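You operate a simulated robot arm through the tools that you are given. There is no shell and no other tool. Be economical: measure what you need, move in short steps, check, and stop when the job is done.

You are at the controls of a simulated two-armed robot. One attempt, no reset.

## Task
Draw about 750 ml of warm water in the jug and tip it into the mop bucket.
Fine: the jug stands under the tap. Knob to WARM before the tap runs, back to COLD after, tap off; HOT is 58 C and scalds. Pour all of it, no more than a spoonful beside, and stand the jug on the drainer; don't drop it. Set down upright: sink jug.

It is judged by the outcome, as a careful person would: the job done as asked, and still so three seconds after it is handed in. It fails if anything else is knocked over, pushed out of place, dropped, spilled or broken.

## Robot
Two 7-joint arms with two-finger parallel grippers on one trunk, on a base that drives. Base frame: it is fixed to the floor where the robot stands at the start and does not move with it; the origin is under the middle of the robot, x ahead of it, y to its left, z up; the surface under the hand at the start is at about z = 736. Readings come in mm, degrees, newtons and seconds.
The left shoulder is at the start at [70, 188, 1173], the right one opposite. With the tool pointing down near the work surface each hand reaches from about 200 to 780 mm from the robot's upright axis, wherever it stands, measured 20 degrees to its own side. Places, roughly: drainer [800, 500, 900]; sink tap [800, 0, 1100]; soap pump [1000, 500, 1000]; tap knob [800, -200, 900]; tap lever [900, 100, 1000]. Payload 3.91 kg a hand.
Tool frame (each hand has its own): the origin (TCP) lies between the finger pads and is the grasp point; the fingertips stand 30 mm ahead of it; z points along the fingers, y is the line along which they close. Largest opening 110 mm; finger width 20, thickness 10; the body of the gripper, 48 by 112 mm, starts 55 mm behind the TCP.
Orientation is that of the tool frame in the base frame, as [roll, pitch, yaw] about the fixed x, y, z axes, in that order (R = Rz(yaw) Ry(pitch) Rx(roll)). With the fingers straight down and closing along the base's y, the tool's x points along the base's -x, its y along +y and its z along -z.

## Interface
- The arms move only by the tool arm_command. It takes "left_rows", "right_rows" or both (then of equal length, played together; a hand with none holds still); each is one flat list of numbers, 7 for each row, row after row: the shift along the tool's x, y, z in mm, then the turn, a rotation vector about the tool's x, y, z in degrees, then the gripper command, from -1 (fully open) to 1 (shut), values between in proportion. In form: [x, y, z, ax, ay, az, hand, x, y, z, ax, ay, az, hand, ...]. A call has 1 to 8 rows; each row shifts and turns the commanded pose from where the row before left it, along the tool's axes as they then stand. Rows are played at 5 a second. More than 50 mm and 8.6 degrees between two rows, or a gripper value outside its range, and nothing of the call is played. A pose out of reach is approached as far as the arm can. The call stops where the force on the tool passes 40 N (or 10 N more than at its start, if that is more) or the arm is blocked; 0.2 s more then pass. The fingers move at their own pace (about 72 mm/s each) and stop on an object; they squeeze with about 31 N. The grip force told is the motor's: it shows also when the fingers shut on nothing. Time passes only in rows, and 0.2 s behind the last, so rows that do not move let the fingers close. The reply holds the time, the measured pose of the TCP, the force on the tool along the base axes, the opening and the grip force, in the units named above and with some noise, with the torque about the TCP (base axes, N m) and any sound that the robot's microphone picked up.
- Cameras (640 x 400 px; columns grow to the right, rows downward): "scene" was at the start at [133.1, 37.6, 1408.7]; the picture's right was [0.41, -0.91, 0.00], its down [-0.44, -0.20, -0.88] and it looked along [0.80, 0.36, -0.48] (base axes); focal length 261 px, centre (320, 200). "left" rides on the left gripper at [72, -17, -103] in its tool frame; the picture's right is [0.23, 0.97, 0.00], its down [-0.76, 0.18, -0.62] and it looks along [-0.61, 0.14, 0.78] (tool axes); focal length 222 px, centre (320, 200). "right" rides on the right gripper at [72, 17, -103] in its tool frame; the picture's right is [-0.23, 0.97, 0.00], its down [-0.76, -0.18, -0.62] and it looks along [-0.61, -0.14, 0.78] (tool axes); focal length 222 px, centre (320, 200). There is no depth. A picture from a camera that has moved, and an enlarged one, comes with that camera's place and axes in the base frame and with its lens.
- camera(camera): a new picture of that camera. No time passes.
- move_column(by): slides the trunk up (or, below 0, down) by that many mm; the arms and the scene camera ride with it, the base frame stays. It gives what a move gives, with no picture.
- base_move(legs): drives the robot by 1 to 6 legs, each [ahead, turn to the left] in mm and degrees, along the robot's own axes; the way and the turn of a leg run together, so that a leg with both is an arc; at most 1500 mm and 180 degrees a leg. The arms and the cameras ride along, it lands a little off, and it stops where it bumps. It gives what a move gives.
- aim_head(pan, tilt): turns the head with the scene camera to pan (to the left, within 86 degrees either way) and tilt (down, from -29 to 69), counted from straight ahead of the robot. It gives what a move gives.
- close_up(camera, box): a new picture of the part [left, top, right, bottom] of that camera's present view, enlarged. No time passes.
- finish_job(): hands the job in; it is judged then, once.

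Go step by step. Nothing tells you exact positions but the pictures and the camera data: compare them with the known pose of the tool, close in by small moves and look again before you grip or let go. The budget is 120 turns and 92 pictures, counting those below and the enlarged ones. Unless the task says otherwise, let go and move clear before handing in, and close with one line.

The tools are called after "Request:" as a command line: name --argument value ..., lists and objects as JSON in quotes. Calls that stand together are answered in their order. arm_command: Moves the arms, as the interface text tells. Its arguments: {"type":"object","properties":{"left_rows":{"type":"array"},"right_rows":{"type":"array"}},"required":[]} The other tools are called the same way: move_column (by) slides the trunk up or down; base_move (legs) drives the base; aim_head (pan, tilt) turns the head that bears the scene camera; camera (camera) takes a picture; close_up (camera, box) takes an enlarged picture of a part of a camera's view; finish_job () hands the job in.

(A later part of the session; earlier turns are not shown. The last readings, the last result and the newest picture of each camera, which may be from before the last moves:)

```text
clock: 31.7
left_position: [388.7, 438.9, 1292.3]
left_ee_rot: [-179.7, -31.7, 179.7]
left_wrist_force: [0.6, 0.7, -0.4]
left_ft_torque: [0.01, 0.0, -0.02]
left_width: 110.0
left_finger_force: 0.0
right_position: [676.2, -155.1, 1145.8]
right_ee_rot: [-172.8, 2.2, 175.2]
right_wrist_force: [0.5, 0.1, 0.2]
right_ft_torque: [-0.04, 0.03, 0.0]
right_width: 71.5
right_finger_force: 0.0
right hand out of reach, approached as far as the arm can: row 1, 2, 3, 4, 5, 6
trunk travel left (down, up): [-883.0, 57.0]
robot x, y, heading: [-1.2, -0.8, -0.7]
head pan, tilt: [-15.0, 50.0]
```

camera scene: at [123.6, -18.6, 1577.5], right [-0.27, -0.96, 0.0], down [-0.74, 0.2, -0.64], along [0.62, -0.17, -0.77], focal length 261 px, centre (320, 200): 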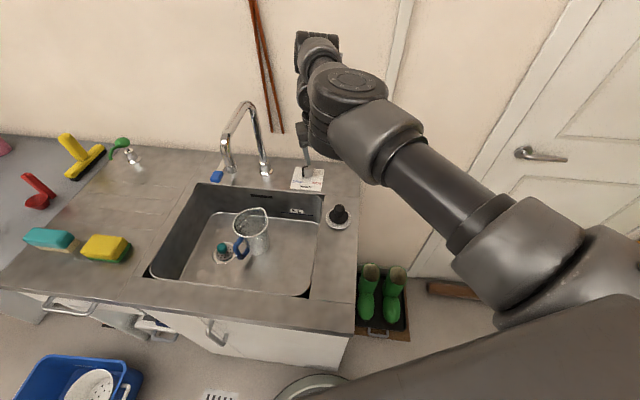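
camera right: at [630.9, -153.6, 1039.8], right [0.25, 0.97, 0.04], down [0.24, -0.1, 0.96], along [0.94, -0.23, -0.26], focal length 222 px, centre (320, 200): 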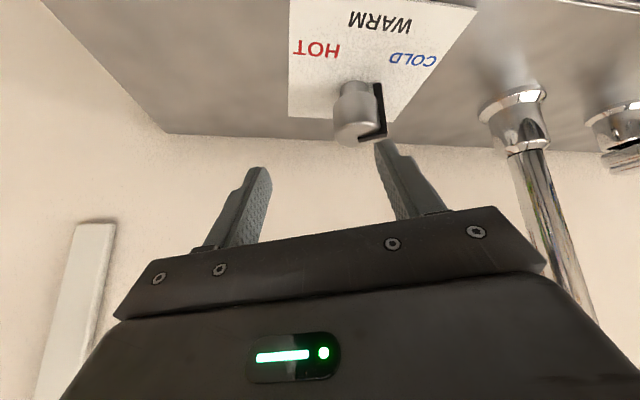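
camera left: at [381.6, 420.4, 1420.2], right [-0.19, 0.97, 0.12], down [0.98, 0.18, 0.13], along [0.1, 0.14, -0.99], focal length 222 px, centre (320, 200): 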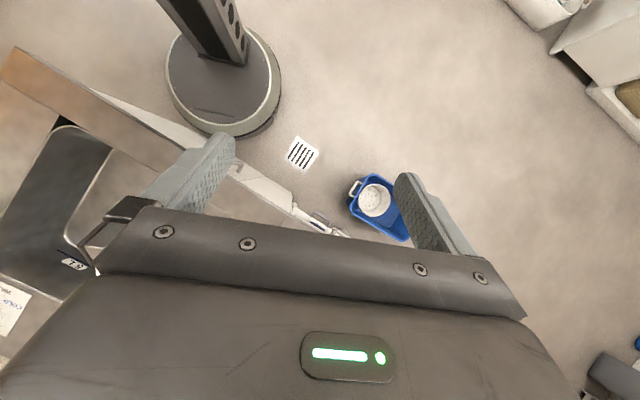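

Request:
move_column --by -140

Request:
arm_command --right_rows '[0, 0, 0, 0, -8, 0, -0.3, 0, 0, 0, 0, -8, 0, -0.3, 0, 0, 0, 0, -8, 0, -0.3, 0, 0, 0, 7, 0, 0, -0.3]'

Request:
camera --camera "scene"

```text
clock: 33.3
left_position: [386.8, 437.9, 1152.0]
left_ee_rot: [-179.7, -31.7, 179.8]
left_wrist_force: [-0.3, -0.9, 0.4]
left_ft_torque: [-0.01, -0.01, -0.01]
left_width: 110.1
left_finger_force: 0.0
right_position: [676.0, -156.1, 1006.3]
right_ee_rot: [-172.9, 2.1, 175.1]
right_wrist_force: [-0.4, -0.3, 0.4]
right_ft_torque: [0.03, -0.03, 0.0]
right_width: 71.5
right_finger_force: 0.0
trunk travel left (down, up): [-743.0, 197.0]
robot x, y, heading: [-1.5, -0.6, -0.6]
head pan, tilt: [-15.0, 50.0]
```

```text
clock: 34.3
left_position: [388.5, 436.6, 1153.8]
left_ee_rot: [-179.8, -31.7, 179.7]
left_wrist_force: [0.1, 0.6, -0.1]
left_ft_torque: [0.03, -0.03, 0.03]
left_width: 110.1
left_finger_force: 0.1
right_position: [705.7, -152.5, 1002.8]
right_ee_rot: [-165.7, 10.1, 176.1]
right_wrist_force: [-0.9, -0.4, -0.3]
right_ft_torque: [0.03, 0.0, -0.01]
right_width: 71.5
right_finger_force: 0.1
right hand out of reach, approached as far as the arm can: row 1, 2, 3
trunk travel left (down, up): [-743.0, 197.0]
robot x, y, heading: [1.6, -2.0, -0.7]
head pan, tilt: [-15.0, 50.0]
```

```text
60 pictures are left
camera scene: at [124.0, -21.9, 1437.4], right [-0.27, -0.96, 0.0], down [-0.74, 0.2, -0.64], along [0.62, -0.17, -0.77], focal length 261 px, centre (320, 200)
```

scene: 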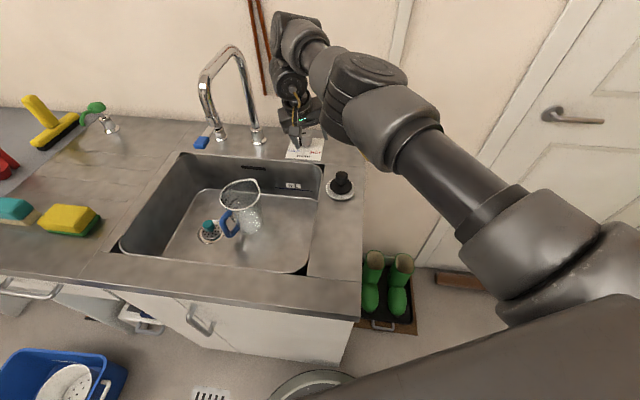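

Turning the whole robot left would bring the right shoulder some 70 mm nearer the knob. But first the hand must be clear of the tap: I straighten it and retract upward.

Request:
arm_command --right_rows '[0, 0, -15, -7, 5, 0, -0.3, 0, 0, -15, -7, 5, 0, -0.3, 0, 0, -20, 0, 5, 0, -0.3, 10, 0, -30, 0, 5, 0, -0.3, 30, 0, -30, 0, 5, 0, -0.3, 30, 0, -30, 0, 0, 0, -0.3, 30, 0, -30, 0, 0, 0, -0.3, 30, 0, -30, 0, 0, 0, -0.3]'

Request:
move_column --by 150

Request:
camera --camera "scene"

```text
clock: 36.1
left_position: [385.1, 437.9, 1153.3]
left_ee_rot: [-179.6, -31.5, 179.7]
left_wrist_force: [0.0, -0.9, 0.2]
left_ft_torque: [-0.02, 0.0, 0.0]
left_width: 110.2
left_finger_force: 0.0
right_position: [526.6, -188.2, 1205.1]
right_ee_rot: [-179.9, -14.5, 174.9]
right_wrist_force: [0.2, 0.7, -0.7]
right_ft_torque: [0.03, -0.03, 0.01]
right_width: 71.6
right_finger_force: 0.0
right hand out of reach, approached as far as the arm can: row 2, 3, 4, 5, 7, 8
trunk travel left (down, up): [-743.0, 197.0]
robot x, y, heading: [-3.6, 3.4, -0.4]
head pan, tilt: [-15.0, 50.0]
```

```text
clock: 37.9
left_position: [388.1, 438.3, 1303.7]
left_ee_rot: [-179.8, -31.7, 179.8]
left_wrist_force: [-0.3, 0.2, 0.8]
left_ft_torque: [0.0, -0.01, 0.01]
left_width: 109.7
left_finger_force: 0.0
right_position: [530.5, -188.8, 1353.6]
right_ee_rot: [-179.9, -14.6, 174.9]
right_wrist_force: [0.3, 0.2, 0.0]
right_ft_torque: [0.01, 0.02, 0.01]
right_width: 71.6
right_finger_force: 0.1
trunk travel left (down, up): [-893.0, 47.0]
robot x, y, heading: [-2.6, -1.9, -0.5]
head pan, tilt: [-15.0, 50.0]
```

```text
59 pictures are left
camera scene: at [123.6, -20.6, 1587.4], right [-0.27, -0.96, 0.0], down [-0.74, 0.2, -0.64], along [0.62, -0.17, -0.77], focal length 261 px, centre (320, 200)
```

scene: 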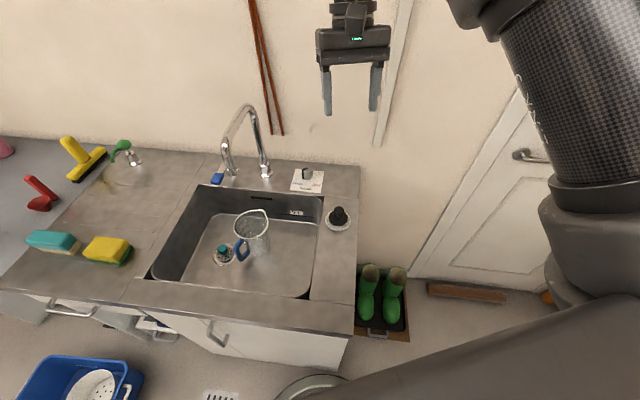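

Clean view now and the arm is free. I turn the robot 25° left; the hands pass above the tap at z≈1350 and over free floor.

Request:
base_move --legs '[[0, 25]]'

Request:
aim_head --pan -40 --tilt 45

Request:
camera --camera "scene"

```text
clock: 39.5
left_position: [173.6, 557.7, 1303.2]
left_ee_rot: [-179.8, -31.7, -155.8]
left_wrist_force: [0.1, -0.8, -0.2]
left_ft_torque: [-0.03, 0.0, -0.02]
left_width: 109.9
left_finger_force: 0.0
right_position: [560.2, 46.6, 1353.1]
right_ee_rot: [180.0, -14.5, -160.6]
right_wrist_force: [0.4, 0.5, -0.3]
right_ft_torque: [0.01, 0.0, 0.0]
right_width: 71.3
right_finger_force: 0.0
trunk travel left (down, up): [-893.0, 47.0]
robot x, y, heading: [-2.2, -2.2, 24.0]
head pan, tilt: [-15.0, 50.0]
```

```text
clock: 40.4
left_position: [171.0, 560.0, 1302.2]
left_ee_rot: [-179.7, -31.7, -155.8]
left_wrist_force: [0.9, 0.0, -0.8]
left_ft_torque: [-0.03, -0.02, -0.01]
left_width: 110.1
left_finger_force: 0.0
right_position: [561.0, 48.9, 1353.8]
right_ee_rot: [-179.6, -14.5, -160.6]
right_wrist_force: [0.5, -0.2, 0.4]
right_ft_torque: [0.02, -0.01, 0.01]
right_width: 71.5
right_finger_force: 0.0
trunk travel left (down, up): [-893.0, 47.0]
robot x, y, heading: [-3.3, 0.5, 24.2]
head pan, tilt: [-40.0, 45.0]
```

```text
58 pictures are left
camera scene: at [122.6, -0.8, 1594.4], right [-0.27, -0.96, 0.0], down [-0.68, 0.19, -0.71], along [0.68, -0.19, -0.71], focal length 261 px, centre (320, 200)
```

scene: 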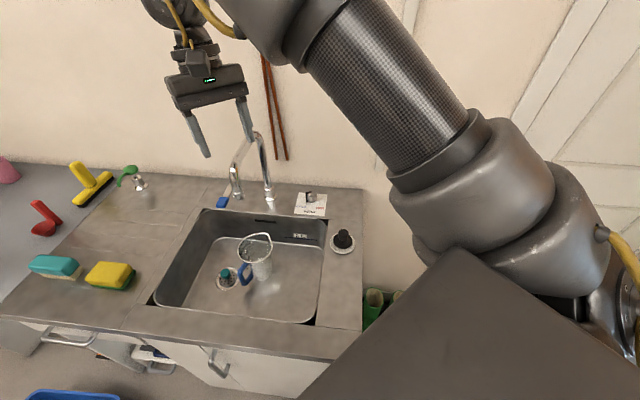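

Request:
arm_command --right_rows '[-10, -31.5, 23, 0, 0, 0, -0.3, -10, -31.5, 23, 0, 0, 0, -0.3, -10, -31.5, 23, 0, 0, 0, -0.3, -10, -31.5, 23, 0, 0, 0, -0.3, -10, -31.5, 23, 0, 0, 0, -0.3, -10, -31.5, 23, 0, 0, 0, -0.3, -10, -31.5, 23, 0, 0, 0, -0.3]'

Request:
arm_command --right_rows '[0, 0, 0, 0, -8, 0, -0.3, 0, 0, 0, 0, -8, 0, -0.3, 0, 0, 0, 0, -8, 0, -0.3, 0, 0, 0, 0, -6, 0, -0.3, 0, 0, 0, 0, 0, 7, -0.3, 0, 0, 0, 0, 0, 7, -0.3]'

Request:
camera --camera "scene"

```text
clock: 42.0
left_position: [173.9, 558.0, 1303.1]
left_ee_rot: [-179.9, -31.7, -155.7]
left_wrist_force: [0.0, -0.5, 1.1]
left_ft_torque: [-0.05, 0.03, -0.01]
left_width: 110.0
left_finger_force: 0.1
right_position: [661.8, -152.6, 1178.4]
right_ee_rot: [179.9, -14.7, -160.5]
right_wrist_force: [1.0, 0.0, -0.2]
right_ft_torque: [0.0, 0.04, -0.01]
right_width: 71.5
right_finger_force: 0.1
trunk travel left (down, up): [-893.0, 47.0]
robot x, y, heading: [2.7, -1.4, 24.2]
head pan, tilt: [-40.0, 45.0]
```

```text
clock: 43.4
left_position: [172.5, 559.0, 1303.0]
left_ee_rot: [-179.9, -31.7, -155.8]
left_wrist_force: [0.2, -0.6, -0.7]
left_ft_torque: [-0.02, 0.0, -0.02]
left_width: 110.0
left_finger_force: 0.1
right_position: [659.5, -152.3, 1180.1]
right_ee_rot: [176.2, 15.0, -175.1]
right_wrist_force: [-0.1, -0.2, -0.8]
right_ft_torque: [-0.03, 0.01, -0.01]
right_width: 71.8
right_finger_force: 0.1
trunk travel left (down, up): [-893.0, 47.0]
robot x, y, heading: [1.2, 0.0, 23.9]
head pan, tilt: [-40.0, 45.0]
```

```text
57 pictures are left
camera scene: at [123.6, -2.2, 1594.4], right [-0.27, -0.96, 0.0], down [-0.68, 0.19, -0.71], along [0.68, -0.19, -0.71], focal length 261 px, centre (320, 200)
```

scene: 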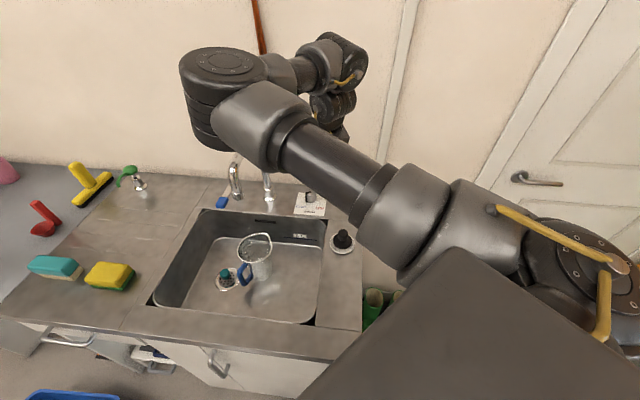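

Good posture with no reach warnings. I continue to just above the knob.

Request:
arm_command --right_rows '[-12, -6.9, 37.2, 0, 0, 0, -0.3, -12, -6.9, 37.2, 0, 0, 0, -0.3, -12, -6.9, 37.2, 0, 0, 0, -0.3, -12, -6.9, 37.2, 0, 0, 0, -0.3, -12, -6.9, 37.2, 0, 0, 0, -0.3]'

Request:
camera --camera "right"

```text
clock: 44.6
left_position: [173.8, 557.7, 1302.8]
left_ee_rot: [-180.0, -31.8, -155.8]
left_wrist_force: [0.7, -0.7, -1.3]
left_ft_torque: [0.05, 0.01, -0.01]
left_width: 110.0
left_finger_force: 0.0
right_position: [769.1, -165.6, 1011.8]
right_ee_rot: [176.2, 14.9, -175.2]
right_wrist_force: [-0.4, 0.4, -0.3]
right_ft_torque: [0.02, 0.02, -0.01]
right_width: 71.5
right_finger_force: 0.0
trunk travel left (down, up): [-893.0, 47.0]
robot x, y, heading: [-3.5, -1.8, 23.9]
head pan, tilt: [-40.0, 45.0]
```

```text
56 pictures are left
camera right: at [669.9, -163.3, 1093.6], right [0.12, 0.99, 0.12], down [0.6, -0.17, 0.79], along [0.79, -0.02, -0.61], focal length 222 px, centre (320, 200)
```

right: 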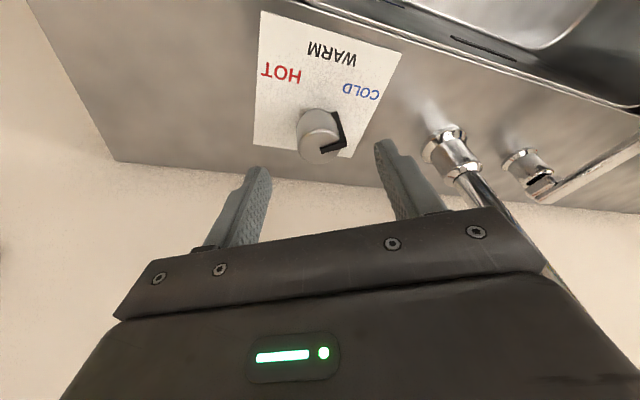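

Request:
close_up --camera "right" --box '[240, 0, 420, 180]'

```text
2.22 times, centred on (330, 90) of right
camera zoom: at [669.9, -163.3, 1093.6], right [0.12, 0.99, 0.12], down [0.6, -0.17, 0.79], along [0.79, -0.02, -0.61], focal length 494 px, centre (298, 444)
```

zoom: 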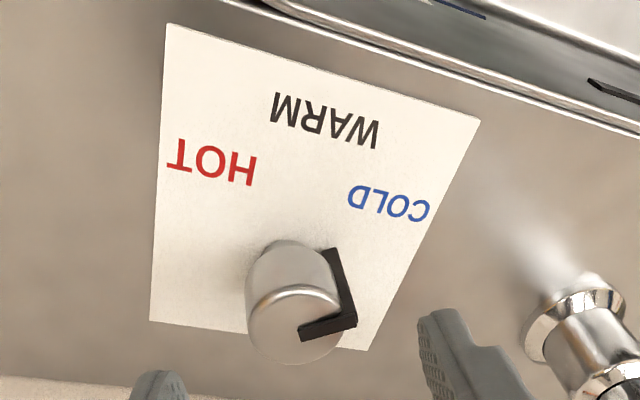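

The knob axis works out at ≈(782,-158), top ≈954; labels sit at 115°/160°/205°, and the pointer is still at COLD (~105°). I'll rotate the hand so the pads grip at ~150°/330°, clear of the pointer, leaving room to turn toward WARM.

Request:
arm_command --right_rows '[0, 0, -10, 0, 8, 0, -0.3, 0, 0, 0, 0, 0, -8.5, -0.3, 0, 0, 0, 0, 0, -8.5, -0.3, 0, 0, 0, 0, 0, -8.5, -0.3, 0, 0, 0, 0, 0, -8.5, -0.3, 0, 0, 0, 0, 0, -8.5, -0.3, 0, 0, 0, 0, 0, -8.5, -0.3, 0, 0, 0, 0, 0, -8.5, -0.3]'

Request:
camera --camera "right"

```text
clock: 46.4
left_position: [172.6, 559.9, 1303.0]
left_ee_rot: [-179.8, -31.7, -155.8]
left_wrist_force: [0.4, 0.9, 0.0]
left_ft_torque: [0.02, -0.01, 0.02]
left_width: 110.2
left_finger_force: 0.0
right_position: [771.2, -164.4, 1020.8]
right_ee_rot: [-175.8, 6.7, -114.5]
right_wrist_force: [-1.0, 0.1, 0.7]
right_ft_torque: [-0.02, 0.0, -0.06]
right_width: 71.4
right_finger_force: 0.0
right hand out of reach, approached as far as the arm can: row 8
trunk travel left (down, up): [-893.0, 47.0]
robot x, y, heading: [-0.9, -0.5, 24.1]
head pan, tilt: [-40.0, 45.0]
```

```text
54 pictures are left
camera right: at [713.3, -230.6, 1112.5], right [-0.79, 0.62, -0.05], down [0.4, 0.57, 0.72], along [0.47, 0.55, -0.69], focal length 222 px, centre (320, 200)
```

right: 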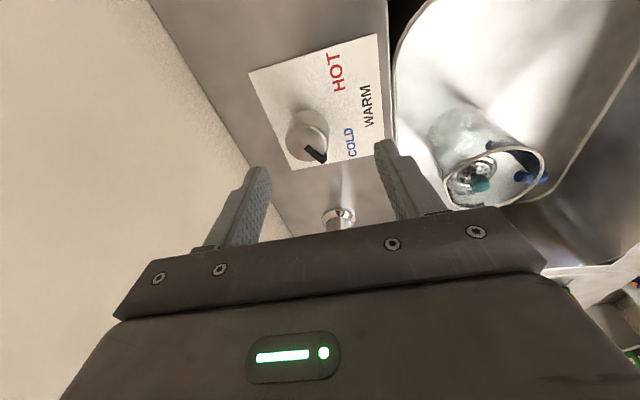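

The wrist's turning range seems about ±60° around the arm direction, so the better grip is at the other end: hand yaw ≈ −50°, then turning +50° stays in range. I rotate back.

Request:
arm_command --right_rows '[0, 0, 0, 0, 0, 8.4, -0.3, 0, 0, 0, 0, 0, 8.4, -0.3, 0, 0, 0, 0, 0, 8.4, -0.3, 0, 0, 0, 0, 0, 8.4, -0.3, 0, 0, 0, 0, 0, 8.4, -0.3, 0, 0, 0, 0, 0, 8.4, -0.3, 0, 0, 0, 0, 0, 8.4, -0.3, 0, 0, 0, 0, 0, 8.4, -0.3]'

Request:
arm_command --right_rows '[0, 0, 0, 0, 0, 8, -0.3, 0, 0, 0, 0, 0, 8, -0.3, 0, 0, 0, 0, 0, 8, -0.3, 0, 0, 0, 0, 0, 8, -0.3, 0, 0, 0, 0, 0, 8, -0.3]'

Request:
close_up --camera "right" --box '[200, 0, 440, 200]'

```text
clock: 48.2
left_position: [171.8, 559.2, 1304.3]
left_ee_rot: [-179.7, -31.7, -155.8]
left_wrist_force: [0.4, -0.7, 0.0]
left_ft_torque: [-0.01, -0.01, -0.02]
left_width: 109.9
left_finger_force: 0.1
right_position: [771.6, -164.5, 1020.7]
right_ee_rot: [175.5, 6.5, 177.6]
right_wrist_force: [0.0, 0.4, 0.1]
right_ft_torque: [-0.02, -0.01, 0.01]
right_width: 71.4
right_finger_force: 0.0
trunk travel left (down, up): [-893.0, 47.0]
robot x, y, heading: [-2.2, -0.8, 24.4]
head pan, tilt: [-40.0, 45.0]
```

```text
clock: 49.4
left_position: [172.8, 560.3, 1304.1]
left_ee_rot: [-179.6, -31.7, -155.8]
left_wrist_force: [-0.6, -0.6, 0.6]
left_ft_torque: [-0.01, -0.01, 0.02]
left_width: 109.9
left_finger_force: 0.1
right_position: [771.6, -164.1, 1020.7]
right_ee_rot: [172.3, 2.0, 137.7]
right_wrist_force: [0.7, -1.3, -0.6]
right_ft_torque: [0.0, 0.01, 0.04]
right_width: 71.3
right_finger_force: 0.0
trunk travel left (down, up): [-893.0, 47.0]
robot x, y, heading: [1.8, 0.4, 24.1]
head pan, tilt: [-40.0, 45.0]
```

```text
2.00 times, centred on (320, 100) of right
camera zoom: at [716.1, -110.3, 1121.3], right [0.81, 0.56, 0.14], down [0.37, -0.69, 0.62], along [0.45, -0.45, -0.77], focal length 444 px, centre (320, 400)
```

zoom: 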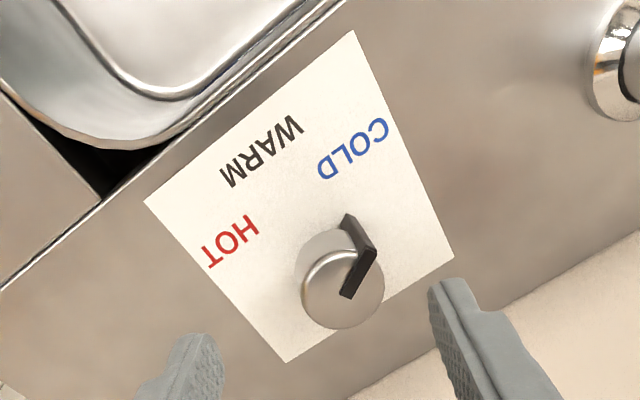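

Pointer and labels are clear from above: pointer ≈98°, COLD ≈110°, WARM ≈157°. I level the hand, centre over the knob at (784,-158) and descend around its body.

Request:
arm_command --right_rows '[0, 0, 0, 7.7, 0, 0, -0.3, -5.1, 12.8, 0, 0, 0, 0, -0.3, 0, 0, 15, 0, 0, 0, -0.3, 0, 0, 20, 0, 0, 0, -0.3]'

Request:
close_up --camera "right" --box '[200, 40, 440, 240]'

```text
clock: 50.4
left_position: [171.5, 559.7, 1302.9]
left_ee_rot: [-179.8, -31.6, -155.8]
left_wrist_force: [1.7, 0.8, 0.4]
left_ft_torque: [0.01, 0.0, 0.02]
left_width: 110.0
left_finger_force: 0.1
right_position: [783.2, -157.6, 986.2]
right_ee_rot: [-179.9, 2.1, 137.9]
right_wrist_force: [-0.8, -0.5, 0.6]
right_ft_torque: [-0.03, -0.01, -0.03]
right_width: 71.5
right_finger_force: 0.2
right hand out of reach, approached as far as the arm can: row 2
trunk travel left (down, up): [-893.0, 47.0]
robot x, y, heading: [-5.3, -0.6, 24.1]
head pan, tilt: [-40.0, 45.0]
```

```text
2.00 times, centred on (320, 140) of right
camera zoom: at [738.6, -93.9, 1084.7], right [0.82, 0.57, 0.01], down [0.43, -0.63, 0.65], along [0.37, -0.53, -0.76], focal length 444 px, centre (320, 320)
```

zoom: 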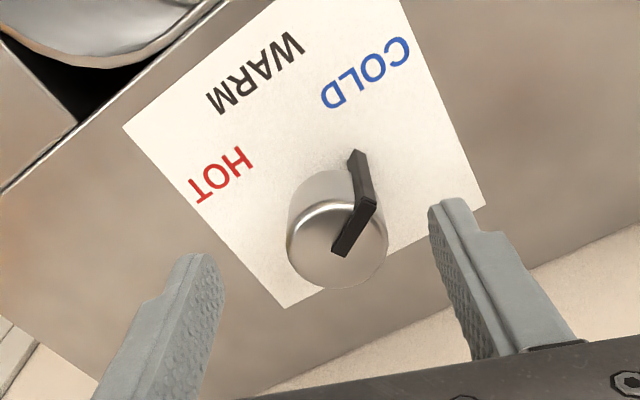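

The knob sits about 6 mm further along the closing axis; I shift and descend to gripping depth.

Request:
arm_command --right_rows '[0, 6, 0, 0, 0, 0, -0.3, 0, 0, 13, 0, 0, 0, -0.3, 0, 0, 13, 0, 0, 0, -0.3]'

Request:
close_up --camera "right" --box '[200, 40, 440, 240]'

```text
clock: 51.2
left_position: [172.1, 558.2, 1303.3]
left_ee_rot: [-179.9, -31.7, -155.8]
left_wrist_force: [-0.7, -0.5, -0.3]
left_ft_torque: [-0.02, -0.01, 0.01]
left_width: 109.8
left_finger_force: 0.0
right_position: [788.4, -154.5, 959.0]
right_ee_rot: [-179.9, 2.1, 138.0]
right_wrist_force: [-0.5, -0.6, -0.3]
right_ft_torque: [0.05, -0.02, 0.01]
right_width: 71.7
right_finger_force: 0.0
trunk travel left (down, up): [-893.0, 47.0]
robot x, y, heading: [3.2, -1.2, 24.3]
head pan, tilt: [-40.0, 45.0]
```

```text
2.00 times, centred on (320, 140) of right
camera zoom: at [743.2, -91.4, 1058.1], right [0.82, 0.57, 0.01], down [0.43, -0.63, 0.65], along [0.37, -0.53, -0.76], focal length 444 px, centre (320, 320)
```

zoom: 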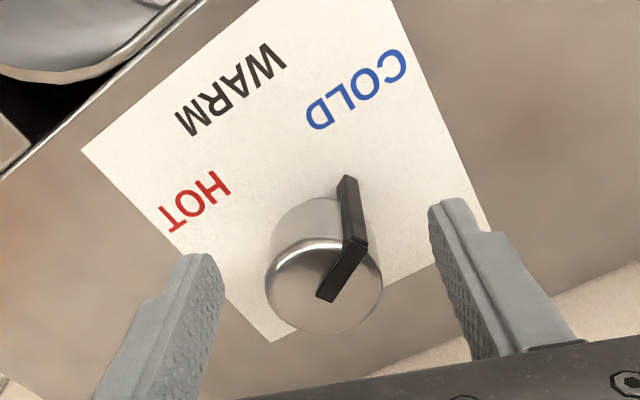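

Request:
arm_command --right_rows '[0, 0, 0, 0, 0, 0, 0.3, 0, 0, 0, 0, 0, 0, 1, 0, 0, 0, 0, 0, 0, 1]'

Request:
close_up --camera "right" --box '[200, 40, 440, 240]'

```text
clock: 52.0
left_position: [171.2, 559.7, 1303.8]
left_ee_rot: [-179.7, -31.7, -155.7]
left_wrist_force: [-0.9, 0.0, 0.6]
left_ft_torque: [-0.01, 0.0, -0.02]
left_width: 110.2
left_finger_force: 0.0
right_position: [788.5, -154.5, 959.9]
right_ee_rot: [-180.0, 2.0, 137.8]
right_wrist_force: [-2.8, 0.0, -0.5]
right_ft_torque: [-0.16, 0.04, -0.05]
right_width: 36.9
right_finger_force: 45.2
trunk travel left (down, up): [-893.0, 47.0]
robot x, y, heading: [-0.5, -1.1, 24.1]
head pan, tilt: [-40.0, 45.0]
```

```text
2.00 times, centred on (320, 140) of right
camera zoom: at [742.5, -91.1, 1058.8], right [0.82, 0.57, 0.01], down [0.43, -0.63, 0.65], along [0.37, -0.53, -0.76], focal length 444 px, centre (320, 320)
```

zoom: 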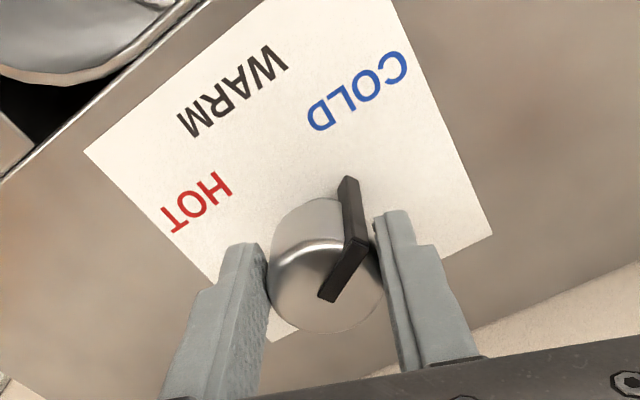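

Clean, centred grip with almost no side force. I turn 45° counter-clockwise.

Request:
arm_command --right_rows '[0, 0, 0, 0, 0, -7.5, 1, 0, 0, 0, 0, 0, -7.5, 1, 0, 0, 0, 0, 0, -7.5, 1, 0, 0, 0, 0, 0, -7.5, 1, 0, 0, 0, 0, 0, -7.5, 1, 0, 0, 0, 0, 0, -7.5, 1]'

Request:
close_up --camera "right" --box '[200, 40, 440, 240]'

```text
clock: 53.4
left_position: [170.2, 555.1, 1305.3]
left_ee_rot: [-179.8, -31.5, -155.7]
left_wrist_force: [0.1, -0.4, -0.1]
left_ft_torque: [0.04, 0.0, -0.03]
left_width: 110.1
left_finger_force: 0.1
right_position: [787.2, -159.5, 960.0]
right_ee_rot: [-178.5, 1.4, -177.3]
right_wrist_force: [-16.9, -18.5, -8.3]
right_ft_torque: [0.06, -0.27, -0.16]
right_width: 37.2
right_finger_force: 45.4
trunk travel left (down, up): [-893.0, 47.0]
robot x, y, heading: [-0.2, -4.7, 23.7]
head pan, tilt: [-40.0, 45.0]
```

```text
2.00 times, centred on (320, 140) of right
camera zoom: at [710.2, -143.7, 1059.6], right [0.18, 0.98, -0.02], down [0.75, -0.12, 0.65], along [0.63, -0.13, -0.76], focal length 444 px, centre (320, 320)
```

zoom: 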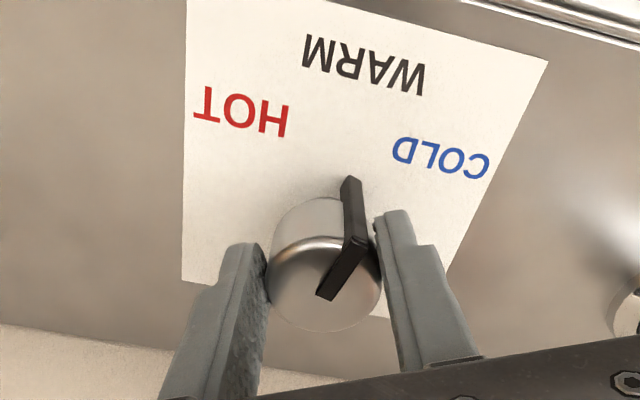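

The pointer now bears on WARM exactly as it did on COLD before. I open and rise clear.

Request:
arm_command --right_rows '[0, 0, 0, 0, 0, 0, 0.5, 0, 0, 0, 0, 0, 0, 0, 0, 0, 0, 0, 0, 0, -0.3, 0, 0, -20, 0, 0, 0, -0.3, 0, 0, -30, 0, 0, 0, -0.3]'

Request:
close_up --camera "right" --box '[200, 0, 520, 200]'

```text
clock: 54.6
left_position: [171.1, 561.1, 1301.7]
left_ee_rot: [-179.6, -31.7, -155.8]
left_wrist_force: [1.0, 0.1, 0.0]
left_ft_torque: [0.01, 0.02, 0.04]
left_width: 110.0
left_finger_force: 0.1
right_position: [787.2, -151.0, 1012.8]
right_ee_rot: [-178.4, 1.4, -177.1]
right_wrist_force: [-0.3, 0.4, 0.5]
right_ft_torque: [-0.02, -0.07, 0.02]
right_width: 71.4
right_finger_force: 0.1
trunk travel left (down, up): [-893.0, 47.0]
robot x, y, heading: [-2.2, 2.4, 24.3]
head pan, tilt: [-40.0, 45.0]
```

```text
2.00 times, centred on (360, 100) of right
camera zoom: at [710.4, -135.8, 1111.6], right [0.18, 0.98, -0.02], down [0.75, -0.12, 0.65], along [0.63, -0.13, -0.76], focal length 444 px, centre (240, 400)
```

zoom: 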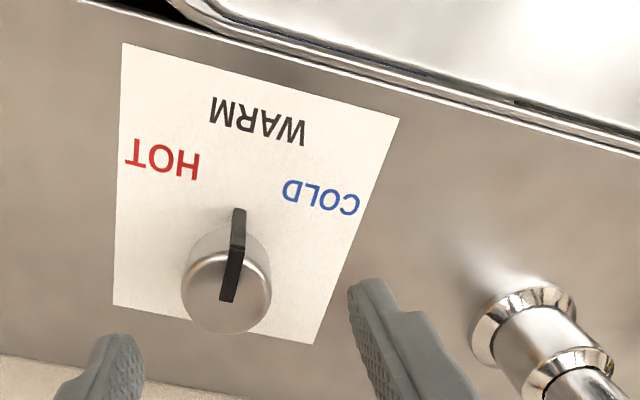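

The knob is on WARM. The lever will be worked by the left hand, so I retract the right hand up and back, then turn the robot to the right.

Request:
arm_command --right_rows '[27, 0, -41, 0, 0, 0, -0.3, 27, 0, -41, 0, 0, 0, -0.3, 27, 0, -41, 0, 0, 0, -0.3, 27, 0, -41, 0, 0, 0, -0.3, 27, 0, -41, 0, 0, 0, -0.3, 27, 0, -41, 0, 0, 0, -0.3, 27, 0, -41, 0, 0, 0, -0.3, 27, 0, -41, 0, 0, 0, -0.3]'

Request:
camera --camera "scene"

```text
clock: 56.4
left_position: [171.9, 558.6, 1304.4]
left_ee_rot: [-179.9, -31.7, -155.8]
left_wrist_force: [-0.1, -0.2, 0.6]
left_ft_torque: [0.01, -0.03, 0.02]
left_width: 109.8
left_finger_force: 0.0
right_position: [798.2, -142.0, 1127.5]
right_ee_rot: [-178.7, 2.0, -177.3]
right_wrist_force: [0.1, -0.2, 0.5]
right_ft_torque: [0.0, 0.01, 0.0]
right_width: 71.5
right_finger_force: 0.0
right hand out of reach, approached as far as the arm can: row 1, 2, 3, 4, 5, 6, 7, 8
trunk travel left (down, up): [-893.0, 47.0]
robot x, y, heading: [-3.0, -1.2, 23.9]
head pan, tilt: [-40.0, 45.0]
```

```text
47 pictures are left
camera scene: at [123.5, -2.2, 1594.4], right [-0.27, -0.96, 0.0], down [-0.68, 0.19, -0.71], along [0.68, -0.19, -0.71], focal length 261 px, centre (320, 200)
```

scene: 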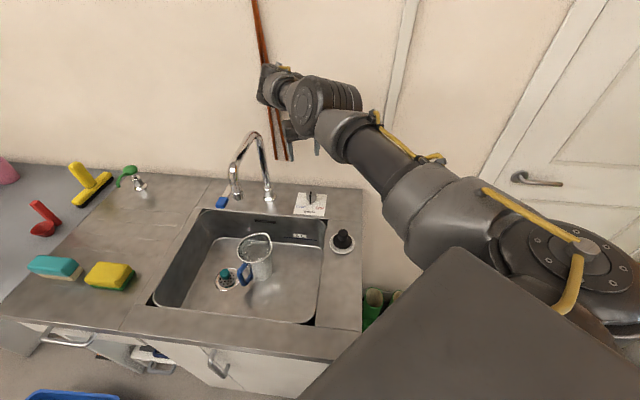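

The solver hugs full extension when retracting; as before, tilting the fingers back while pulling should free it.

Request:
arm_command --right_rows '[10, 0, -10, 0, 6, 0, -0.3, 15, 0, -15, 0, 6, 0, -0.3, 20, 0, -20, 0, 6, 0, -0.3, 25, 0, -25, 0, 0, 0, -0.3, 30, 0, -25, 0, 0, 0, -0.3, 30, 0, -25, 0, 0, 0, -0.3, 30, 0, -25, 0, 0, 0, -0.3, 30, 0, -25, 0, 0, 0, -0.3]'

```text
clock: 57.2
left_position: [171.1, 558.9, 1301.7]
left_ee_rot: [-179.7, -31.7, -155.9]
left_wrist_force: [0.2, -0.5, 0.1]
left_ft_torque: [0.02, 0.0, -0.03]
left_width: 110.1
left_finger_force: 0.1
right_position: [769.7, -145.3, 1166.1]
right_ee_rot: [-177.3, -12.8, -176.3]
right_wrist_force: [1.9, -36.1, -28.6]
right_ft_torque: [4.4, -0.98, 1.6]
right_width: 71.3
right_finger_force: 0.0
right hand out of reach, approached as far as the arm can: row 3
trunk travel left (down, up): [-893.0, 47.0]
robot x, y, heading: [-2.7, 0.4, 24.2]
head pan, tilt: [-40.0, 45.0]
stopped in row 3 (right hand): the force on the tool passed its limit at 259 N (the readings are from after the stop); the commanded pose is now the measured one
```

A hard contact: tilting back pushed the wrist toward the wall/pipes. I look before moving.

Request:
camera --camera "scene"

Request:
camera --camera "right"

```text
46 pictures are left
camera scene: at [122.3, -1.7, 1594.5], right [-0.27, -0.96, 0.0], down [-0.68, 0.19, -0.71], along [0.68, -0.19, -0.71], focal length 261 px, centre (320, 200)
```

scene: 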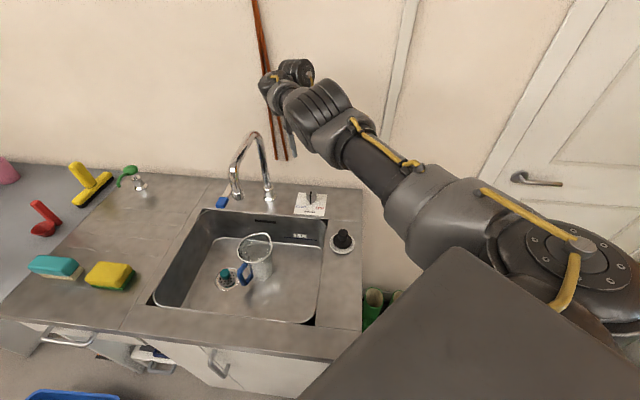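

```text
45 pictures are left
camera right: at [720.8, -128.0, 1279.5], right [0.15, 0.98, -0.1], down [0.89, -0.09, 0.45], along [0.43, -0.15, -0.89], focal length 222 px, centre (320, 200)
```

right: 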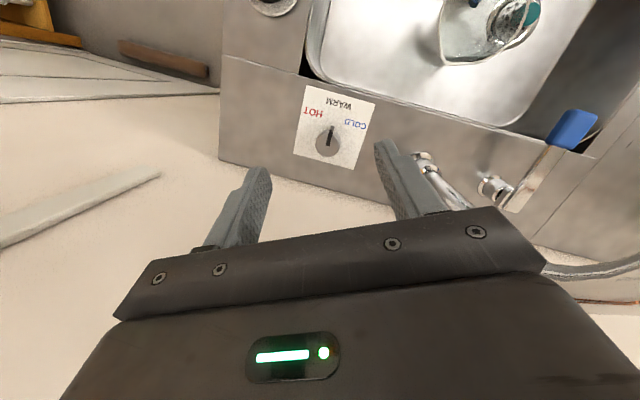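

Nothing is displaced; the wrist is against the wall. The cleanest way out is to back the whole robot away from it.

Request:
base_move --legs '[[-150, 0]]'

Request:
arm_command --right_rows '[20, 0, -20, 0, 0, 0, -0.3, 30, 0, -20, 0, 0, 0, -0.3, 30, 0, -20, 0, 0, 0, -0.3, 30, 0, -20, 0, 0, 0, -0.3, 30, 0, -20, 0, 0, 0, -0.3, 30, 0, -20, 0, 0, 0, -0.3]'

```text
clock: 58.0
left_position: [162.2, 553.9, 1300.1]
left_ee_rot: [-179.8, -32.1, -155.8]
left_wrist_force: [0.1, 0.0, -0.2]
left_ft_torque: [-0.05, 0.06, -0.01]
left_width: 110.1
left_finger_force: 0.0
right_position: [761.5, -150.9, 1160.3]
right_ee_rot: [-177.1, -13.1, -176.2]
right_wrist_force: [1.1, -11.4, -12.8]
right_ft_torque: [1.3, -0.37, 0.57]
right_width: 71.2
right_finger_force: 0.1
trunk travel left (down, up): [-893.0, 47.0]
robot x, y, heading: [-15.9, -10.6, 24.1]
head pan, tilt: [-40.0, 45.0]
stopped in leg 1: the force on the tool passed its limit at 58 N (the readings are from after the stop); the commanded pose is now the measured one
```

```text
clock: 58.3
left_position: [151.2, 550.0, 1304.3]
left_ee_rot: [-179.7, -31.4, -156.0]
left_wrist_force: [-0.4, 1.3, 0.4]
left_ft_torque: [-0.02, -0.07, -0.01]
left_width: 110.0
left_finger_force: 0.0
right_position: [751.3, -157.6, 1168.4]
right_ee_rot: [-177.0, -12.5, -175.9]
right_wrist_force: [0.1, -8.6, -2.1]
right_ft_torque: [1.13, -0.23, 0.45]
right_width: 71.3
right_finger_force: 0.1
right hand out of reach, approached as far as the arm can: row 1
trunk travel left (down, up): [-893.0, 47.0]
robot x, y, heading: [-18.5, -7.2, 23.8]
head pan, tilt: [-40.0, 45.0]
stopped in row 1 (right hand): the force on the tool passed its limit at 96 N (the readings are from after the stop); the commanded pose is now the measured one
```

Request:
arm_command --right_rows '[5, -8, 0, 0, 0, 0, -0.3, 5, -8, 0, 0, 0, 0, -0.3]'

Request:
base_move --legs '[[-120, 0]]'

```text
clock: 58.6
left_position: [159.3, 553.8, 1301.1]
left_ee_rot: [-179.6, -31.8, -155.9]
left_wrist_force: [0.0, -0.3, -0.2]
left_ft_torque: [-0.01, 0.01, 0.03]
left_width: 109.9
left_finger_force: 0.1
right_position: [756.7, -159.2, 1163.9]
right_ee_rot: [-176.6, -12.8, -175.5]
right_wrist_force: [-0.4, -6.4, -3.2]
right_ft_torque: [0.92, -0.2, 0.38]
right_width: 71.4
right_finger_force: 0.0
trunk travel left (down, up): [-893.0, 47.0]
robot x, y, heading: [-19.1, -4.3, 24.1]
head pan, tilt: [-40.0, 45.0]
stopped in row 1 (right hand): the force on the tool passed its limit at 50 N (the readings are from after the stop); the commanded pose is now the measured one
```

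```text
clock: 59.8
left_position: [50.8, 505.2, 1302.2]
left_ee_rot: [-179.6, -31.8, -155.9]
left_wrist_force: [0.8, 0.4, 0.1]
left_ft_torque: [0.02, 0.05, 0.0]
left_width: 110.1
left_finger_force: 0.0
right_position: [648.4, -207.0, 1164.7]
right_ee_rot: [-176.6, -12.8, -175.8]
right_wrist_force: [1.4, -8.0, -4.8]
right_ft_torque: [1.0, -0.09, 0.35]
right_width: 71.4
right_finger_force: 0.1
trunk travel left (down, up): [-893.0, 47.0]
robot x, y, heading: [-121.8, -57.0, 24.3]
head pan, tilt: [-40.0, 45.0]
```

The force persists in free space, so it is the hand pressing on its own forearm, not the wall. I undo the back-tilt.

Request:
arm_command --right_rows '[0, 0, 0, 0, -5, 0, -0.3, 0, 0, 0, 0, -5, 0, -0.3]'

Request:
camera --camera "scene"

```text
clock: 60.4
left_position: [49.8, 505.5, 1302.1]
left_ee_rot: [-179.6, -31.8, -155.9]
left_wrist_force: [0.9, -0.2, -0.4]
left_ft_torque: [0.0, 0.0, 0.01]
left_width: 109.6
left_finger_force: 0.1
right_position: [659.9, -207.2, 1165.1]
right_ee_rot: [-176.8, -2.8, -175.1]
right_wrist_force: [-0.1, 0.5, 0.2]
right_ft_torque: [-0.02, -0.01, 0.01]
right_width: 71.6
right_finger_force: 0.0
right hand out of reach, approached as far as the arm can: row 2
trunk travel left (down, up): [-893.0, 47.0]
robot x, y, heading: [-120.1, -56.9, 24.1]
head pan, tilt: [-40.0, 45.0]
```

```text
44 pictures are left
camera scene: at [2.0, -55.8, 1594.2], right [-0.27, -0.96, 0.0], down [-0.68, 0.19, -0.71], along [0.68, -0.19, -0.71], focal length 261 px, centre (320, 200)
```

scene: 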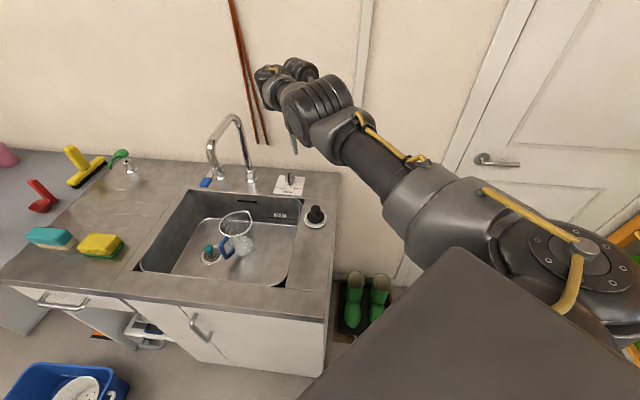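

Free again. In open space now, I try raising first and then retracting the right arm.

Request:
arm_command --right_rows '[40, -20, 0, 0, 0, 0, -0.3, 40, -20, 0, 0, 0, 0, -0.3, 40, -20, 0, 0, 0, 0, -0.3, 40, -20, 0, 0, 0, 0, -0.3, 40, -20, 0, 0, 0, 0, -0.3, 40, -20, 0, 0, 0, 0, -0.3]'

```text
clock: 61.8
left_position: [49.1, 502.4, 1304.2]
left_ee_rot: [-179.7, -31.6, -155.9]
left_wrist_force: [0.1, -0.2, 0.0]
left_ft_torque: [0.02, -0.01, -0.04]
left_width: 109.9
left_finger_force: 0.0
right_position: [658.0, -352.4, 1178.8]
right_ee_rot: [-176.8, -2.7, -175.1]
right_wrist_force: [-1.0, 0.0, -0.7]
right_ft_torque: [0.01, 0.02, -0.02]
right_width: 71.6
right_finger_force: 0.1
right hand out of reach, approached as far as the arm can: row 1, 2, 3, 4, 5, 6
trunk travel left (down, up): [-893.0, 47.0]
robot x, y, heading: [-125.1, -53.7, 24.2]
head pan, tilt: [-40.0, 45.0]
```

Request:
arm_command --right_rows '[15, -10, 40, 0, 0, 0, -0.3, 15, -10, 40, 0, 0, 0, -0.3, 15, -10, 40, 0, 0, 0, -0.3, 20, -10, 40, 0, 0, 0, -0.3, 30, -5, 20, 0, 0, 0, -0.3, 40, 0, 0, 0, 0, 0, -0.3, 40, 0, 0, 0, 0, 0, -0.3, 40, 0, 0, 0, 0, 0, -0.3]'

```text
clock: 63.6
left_position: [50.0, 502.9, 1302.9]
left_ee_rot: [-179.7, -31.6, -155.8]
left_wrist_force: [-0.1, -0.1, -0.3]
left_ft_torque: [-0.01, -0.02, -0.03]
left_width: 110.0
left_finger_force: 0.1
right_position: [648.4, -358.6, 1068.8]
right_ee_rot: [-176.7, -2.6, -175.1]
right_wrist_force: [1.0, -0.1, -0.5]
right_ft_torque: [0.0, 0.02, -0.02]
right_width: 71.2
right_finger_force: 0.0
right hand out of reach, approached as far as the arm can: row 1, 2, 3, 4, 5, 6, 7, 8
trunk travel left (down, up): [-893.0, 47.0]
robot x, y, heading: [-125.5, -54.9, 24.2]
head pan, tilt: [-40.0, 45.0]
```

Request:
arm_command --right_rows '[0, 0, 0, 0, -8, 0, -0.3, 0, 0, 0, 0, -8, 0, -0.3, 0, 0, 0, 0, -8, 0, -0.3, 30, 0, -15, 0, 0, 0, -0.3, 30, 0, -15, 0, 0, 0, -0.3, 30, 0, -15, 0, 0, 0, -0.3, 30, 0, -15, 0, 0, 0, -0.3, 30, 0, -15, 0, 0, 0, -0.3]'

Request:
camera --camera "scene"

```text
clock: 64.7
left_position: [47.8, 502.2, 1303.8]
left_ee_rot: [-179.7, -31.6, -155.8]
left_wrist_force: [0.8, -0.7, 0.3]
left_ft_torque: [-0.01, 0.0, -0.03]
left_width: 110.2
left_finger_force: 0.0
right_position: [626.7, -383.6, 1075.1]
right_ee_rot: [-174.6, 17.7, -175.3]
right_wrist_force: [5.5, -21.8, -9.8]
right_ft_torque: [1.94, -0.46, 2.31]
right_width: 71.5
right_finger_force: 0.1
right hand out of reach, approached as far as the arm can: row 1
trunk travel left (down, up): [-893.0, 47.0]
robot x, y, heading: [-124.4, -51.6, 24.0]
head pan, tilt: [-40.0, 45.0]
stopped in row 5 (right hand): the force on the tool passed its limit at 232 N (the readings are from after the stop); the commanded pose is now the measured one
```

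```text
43 pictures are left
camera scene: at [-2.0, -59.6, 1594.6], right [-0.27, -0.96, 0.0], down [-0.68, 0.2, -0.71], along [0.68, -0.19, -0.71], focal length 261 px, centre (320, 200)
```

scene: 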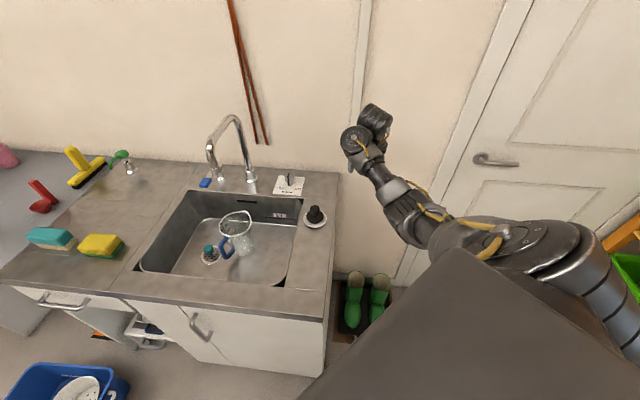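

Posture flipped to elbow-low and the hand brushes its own forearm again. I ease it by un-tilting and retracting.

Request:
arm_command --right_rows '[0, 0, -5, 0, 4, 0, -0.3, 0, 0, -5, 0, 8, 0, -0.3]'

Request:
arm_command --right_rows '[25, 0, -25, 0, 4, 0, -0.3, 25, 0, -25, 0, 4, 0, -0.3, 25, 0, -25, 0, 0, 0, -0.3, 25, 0, -25, 0, 0, 0, -0.3, 25, 0, -25, 0, 0, 0, -0.3, 25, 0, -25, 0, 0, 0, -0.3]'

```text
clock: 64.9
left_position: [50.1, 504.3, 1301.6]
left_ee_rot: [-179.6, -31.7, -155.9]
left_wrist_force: [0.5, 1.1, 0.4]
left_ft_torque: [-0.05, -0.02, -0.02]
left_width: 110.1
left_finger_force: 0.0
right_position: [629.3, -382.3, 1074.2]
right_ee_rot: [-174.1, 17.2, -174.7]
right_wrist_force: [5.8, -10.5, -6.4]
right_ft_torque: [0.84, -0.09, 1.01]
right_width: 71.4
right_finger_force: 0.0
trunk travel left (down, up): [-893.0, 47.0]
robot x, y, heading: [-124.1, -52.4, 24.0]
head pan, tilt: [-40.0, 45.0]
stopped in row 1 (right hand): the force on the tool passed its limit at 79 N (the readings are from after the stop); the commanded pose is now the measured one
```

```text
clock: 65.2
left_position: [47.9, 505.5, 1303.2]
left_ee_rot: [-179.5, -31.7, -156.1]
left_wrist_force: [0.2, -0.2, -0.4]
left_ft_torque: [0.0, 0.01, 0.02]
left_width: 109.8
left_finger_force: 0.1
right_position: [626.5, -382.8, 1076.8]
right_ee_rot: [-173.4, 17.4, -173.8]
right_wrist_force: [2.9, -11.6, -4.1]
right_ft_torque: [0.94, -0.28, 1.16]
right_width: 71.5
right_finger_force: 0.0
right hand out of reach, approached as far as the arm can: row 1
trunk travel left (down, up): [-893.0, 47.0]
robot x, y, heading: [-123.9, -53.6, 24.2]
head pan, tilt: [-40.0, 45.0]
stopped in row 1 (right hand): the force on the tool passed its limit at 146 N (the readings are from after the stop); the commanded pose is now the measured one
```

Request:
arm_command --right_rows '[-8, -6, 6, 0, 0, 0, -0.3, -10, -10, 10, 0, 0, 0, -0.3, -10, -10, 10, 0, 0, 0, -0.3]'

Request:
camera --camera "right"

```text
clock: 66.0
left_position: [48.7, 505.6, 1302.9]
left_ee_rot: [-179.7, -31.6, -155.9]
left_wrist_force: [-0.3, -0.9, 0.0]
left_ft_torque: [0.01, -0.02, 0.0]
left_width: 110.0
left_finger_force: 0.1
right_position: [663.9, -409.0, 1061.6]
right_ee_rot: [-173.5, 17.4, -173.9]
right_wrist_force: [0.5, 0.2, -0.3]
right_ft_torque: [-0.02, -0.03, 0.03]
right_width: 71.4
right_finger_force: 0.0
trunk travel left (down, up): [-893.0, 47.0]
robot x, y, heading: [-124.8, -57.2, 24.0]
head pan, tilt: [-40.0, 45.0]
```

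```text
42 pictures are left
camera right: at [561.8, -391.8, 1135.7], right [0.15, 0.99, -0.04], down [0.55, -0.05, 0.84], along [0.83, -0.14, -0.55], focal length 222 px, centre (320, 200)
```

right: 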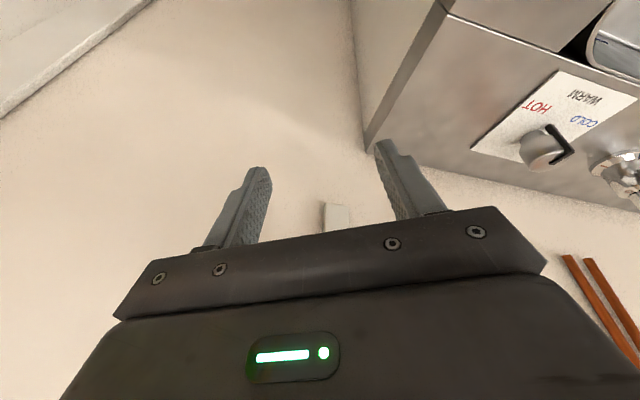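

Free again. The knob pointer looks different from this angle, so I check it.

Request:
close_up --camera "right" --box '[460, 60, 640, 200]'

```text
2.86 times, centred on (550, 130) of right
camera zoom: at [561.8, -391.8, 1135.7], right [0.15, 0.99, -0.04], down [0.55, -0.05, 0.84], along [0.83, -0.14, -0.55], focal length 635 px, centre (-337, 400)
```

zoom: 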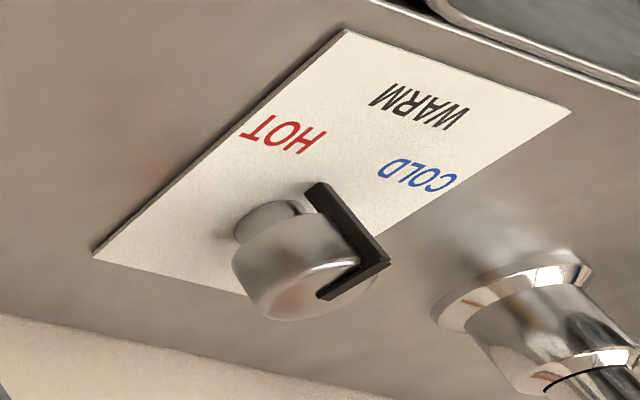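

The knob is still at WARM (158° by the straight-down view). I now align the hand with the arm and tilt the fingers further forward, which should unload the wrist and allow folding.

Request:
arm_command --right_rows '[0, 0, 0, 0, 0, 8, -0.3, 0, 0, 0, 0, 0, 8, -0.3, 0, 0, 0, 0, 0, 8, -0.3, 0, 0, 0, 0, -8, 0, -0.3, 0, 0, 0, 0, -8, 0, -0.3, 0, 0, 0, 0, -8, 0, -0.3, 0, 0, -30, 0, 0, 0, -0.3, 0, 0, -30, 0, 0, 0, -0.3]'

Request:
arm_command --right_rows '[0, 0, -40, 0, 0, 0, -0.3, 0, 0, -40, 0, 0, 0, -0.3, 0, 0, -40, 0, 0, 0, -0.3, 0, 0, -40, 0, 0, 0, -0.3, 0, 0, -40, 0, 0, 0, -0.3]'

Request:
camera --camera "scene"

```text
clock: 67.8
left_position: [48.1, 503.0, 1302.7]
left_ee_rot: [-179.7, -31.6, -156.0]
left_wrist_force: [0.3, -0.5, 0.0]
left_ft_torque: [0.0, -0.01, 0.0]
left_width: 110.2
left_finger_force: 0.0
right_position: [622.2, -397.6, 1107.5]
right_ee_rot: [178.1, 42.4, 160.0]
right_wrist_force: [-0.7, 0.5, 0.4]
right_ft_torque: [0.01, -0.04, -0.02]
right_width: 71.3
right_finger_force: 0.1
trunk travel left (down, up): [-893.0, 47.0]
robot x, y, heading: [-124.6, -56.5, 24.2]
head pan, tilt: [-40.0, 45.0]
```

```text
clock: 68.5
left_position: [48.1, 505.3, 1302.6]
left_ee_rot: [-179.5, -31.5, -156.0]
left_wrist_force: [0.1, 0.1, 0.8]
left_ft_torque: [0.0, 0.03, -0.01]
left_width: 109.8
left_finger_force: 0.1
right_position: [560.7, -375.0, 1183.1]
right_ee_rot: [178.2, 43.3, 160.0]
right_wrist_force: [8.6, 3.8, -0.8]
right_ft_torque: [-0.27, 0.05, -1.05]
right_width: 71.4
right_finger_force: 0.1
trunk travel left (down, up): [-893.0, 47.0]
robot x, y, heading: [-124.3, -56.0, 24.1]
head pan, tilt: [-40.0, 45.0]
stopped in row 3 (right hand): the force on the tool passed its limit at 116 N (the readings are from after the stop); the commanded pose is now the measured one
```

```text
40 pictures are left
camera scene: at [-0.5, -56.3, 1594.4], right [-0.27, -0.96, 0.0], down [-0.68, 0.19, -0.71], along [0.68, -0.19, -0.71], focal length 261 px, centre (320, 200)
```

scene: 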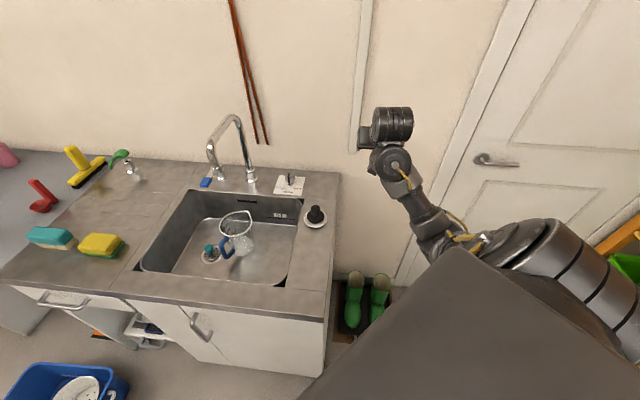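

Request:
arm_command --right_rows '[0, 0, 5, 0, -8, 0, -0.3, 0, 0, 5, 0, -8, 0, -0.3, 0, 0, 0, 0, -8, 0, -0.3, 0, 0, 0, 0, -8, 0, -0.3, 0, 0, -30, 0, 0, 0, -0.3, 0, 0, -40, 0, 0, 0, -0.3, 0, 0, -40, 0, 0, 0, -0.3, 0, 0, -40, 0, 0, 0, -0.3]'

Request:
arm_command --right_rows '[0, 0, -40, 0, 0, 0, -0.3, 0, 0, -40, 0, 0, 0, -0.3, 0, 0, -40, 0, 0, 0, -0.3, 0, 0, -40, 0, 0, 0, -0.3]'

```text
clock: 70.3
left_position: [45.8, 505.5, 1302.5]
left_ee_rot: [-179.4, -31.5, -156.0]
left_wrist_force: [-0.6, 0.7, 0.4]
left_ft_torque: [-0.01, -0.03, 0.01]
left_width: 109.7
left_finger_force: 0.0
right_position: [486.0, -345.8, 1211.5]
right_ee_rot: [173.9, 70.1, 157.0]
right_wrist_force: [-1.0, 1.1, 0.6]
right_ft_torque: [-0.02, -0.05, 0.01]
right_width: 71.4
right_finger_force: 0.1
right hand out of reach, approached as far as the arm can: row 4, 5, 6, 7
trunk travel left (down, up): [-893.0, 47.0]
robot x, y, heading: [-122.2, -53.2, 24.1]
head pan, tilt: [-40.0, 45.0]
```

```text
clock: 71.3
left_position: [49.6, 503.7, 1303.0]
left_ee_rot: [-179.5, -31.7, -156.0]
left_wrist_force: [0.2, 0.3, 1.4]
left_ft_torque: [0.0, -0.01, -0.02]
left_width: 110.2
left_finger_force: 0.1
right_position: [477.2, -321.2, 1211.8]
right_ee_rot: [173.9, 69.7, 157.0]
right_wrist_force: [0.9, 0.0, 0.0]
right_ft_torque: [0.01, 0.0, 0.03]
right_width: 71.6
right_finger_force: 0.0
right hand out of reach, approached as far as the arm can: row 1, 2, 3, 4
trunk travel left (down, up): [-893.0, 47.0]
robot x, y, heading: [-123.6, -55.8, 24.1]
head pan, tilt: [-40.0, 45.0]
```

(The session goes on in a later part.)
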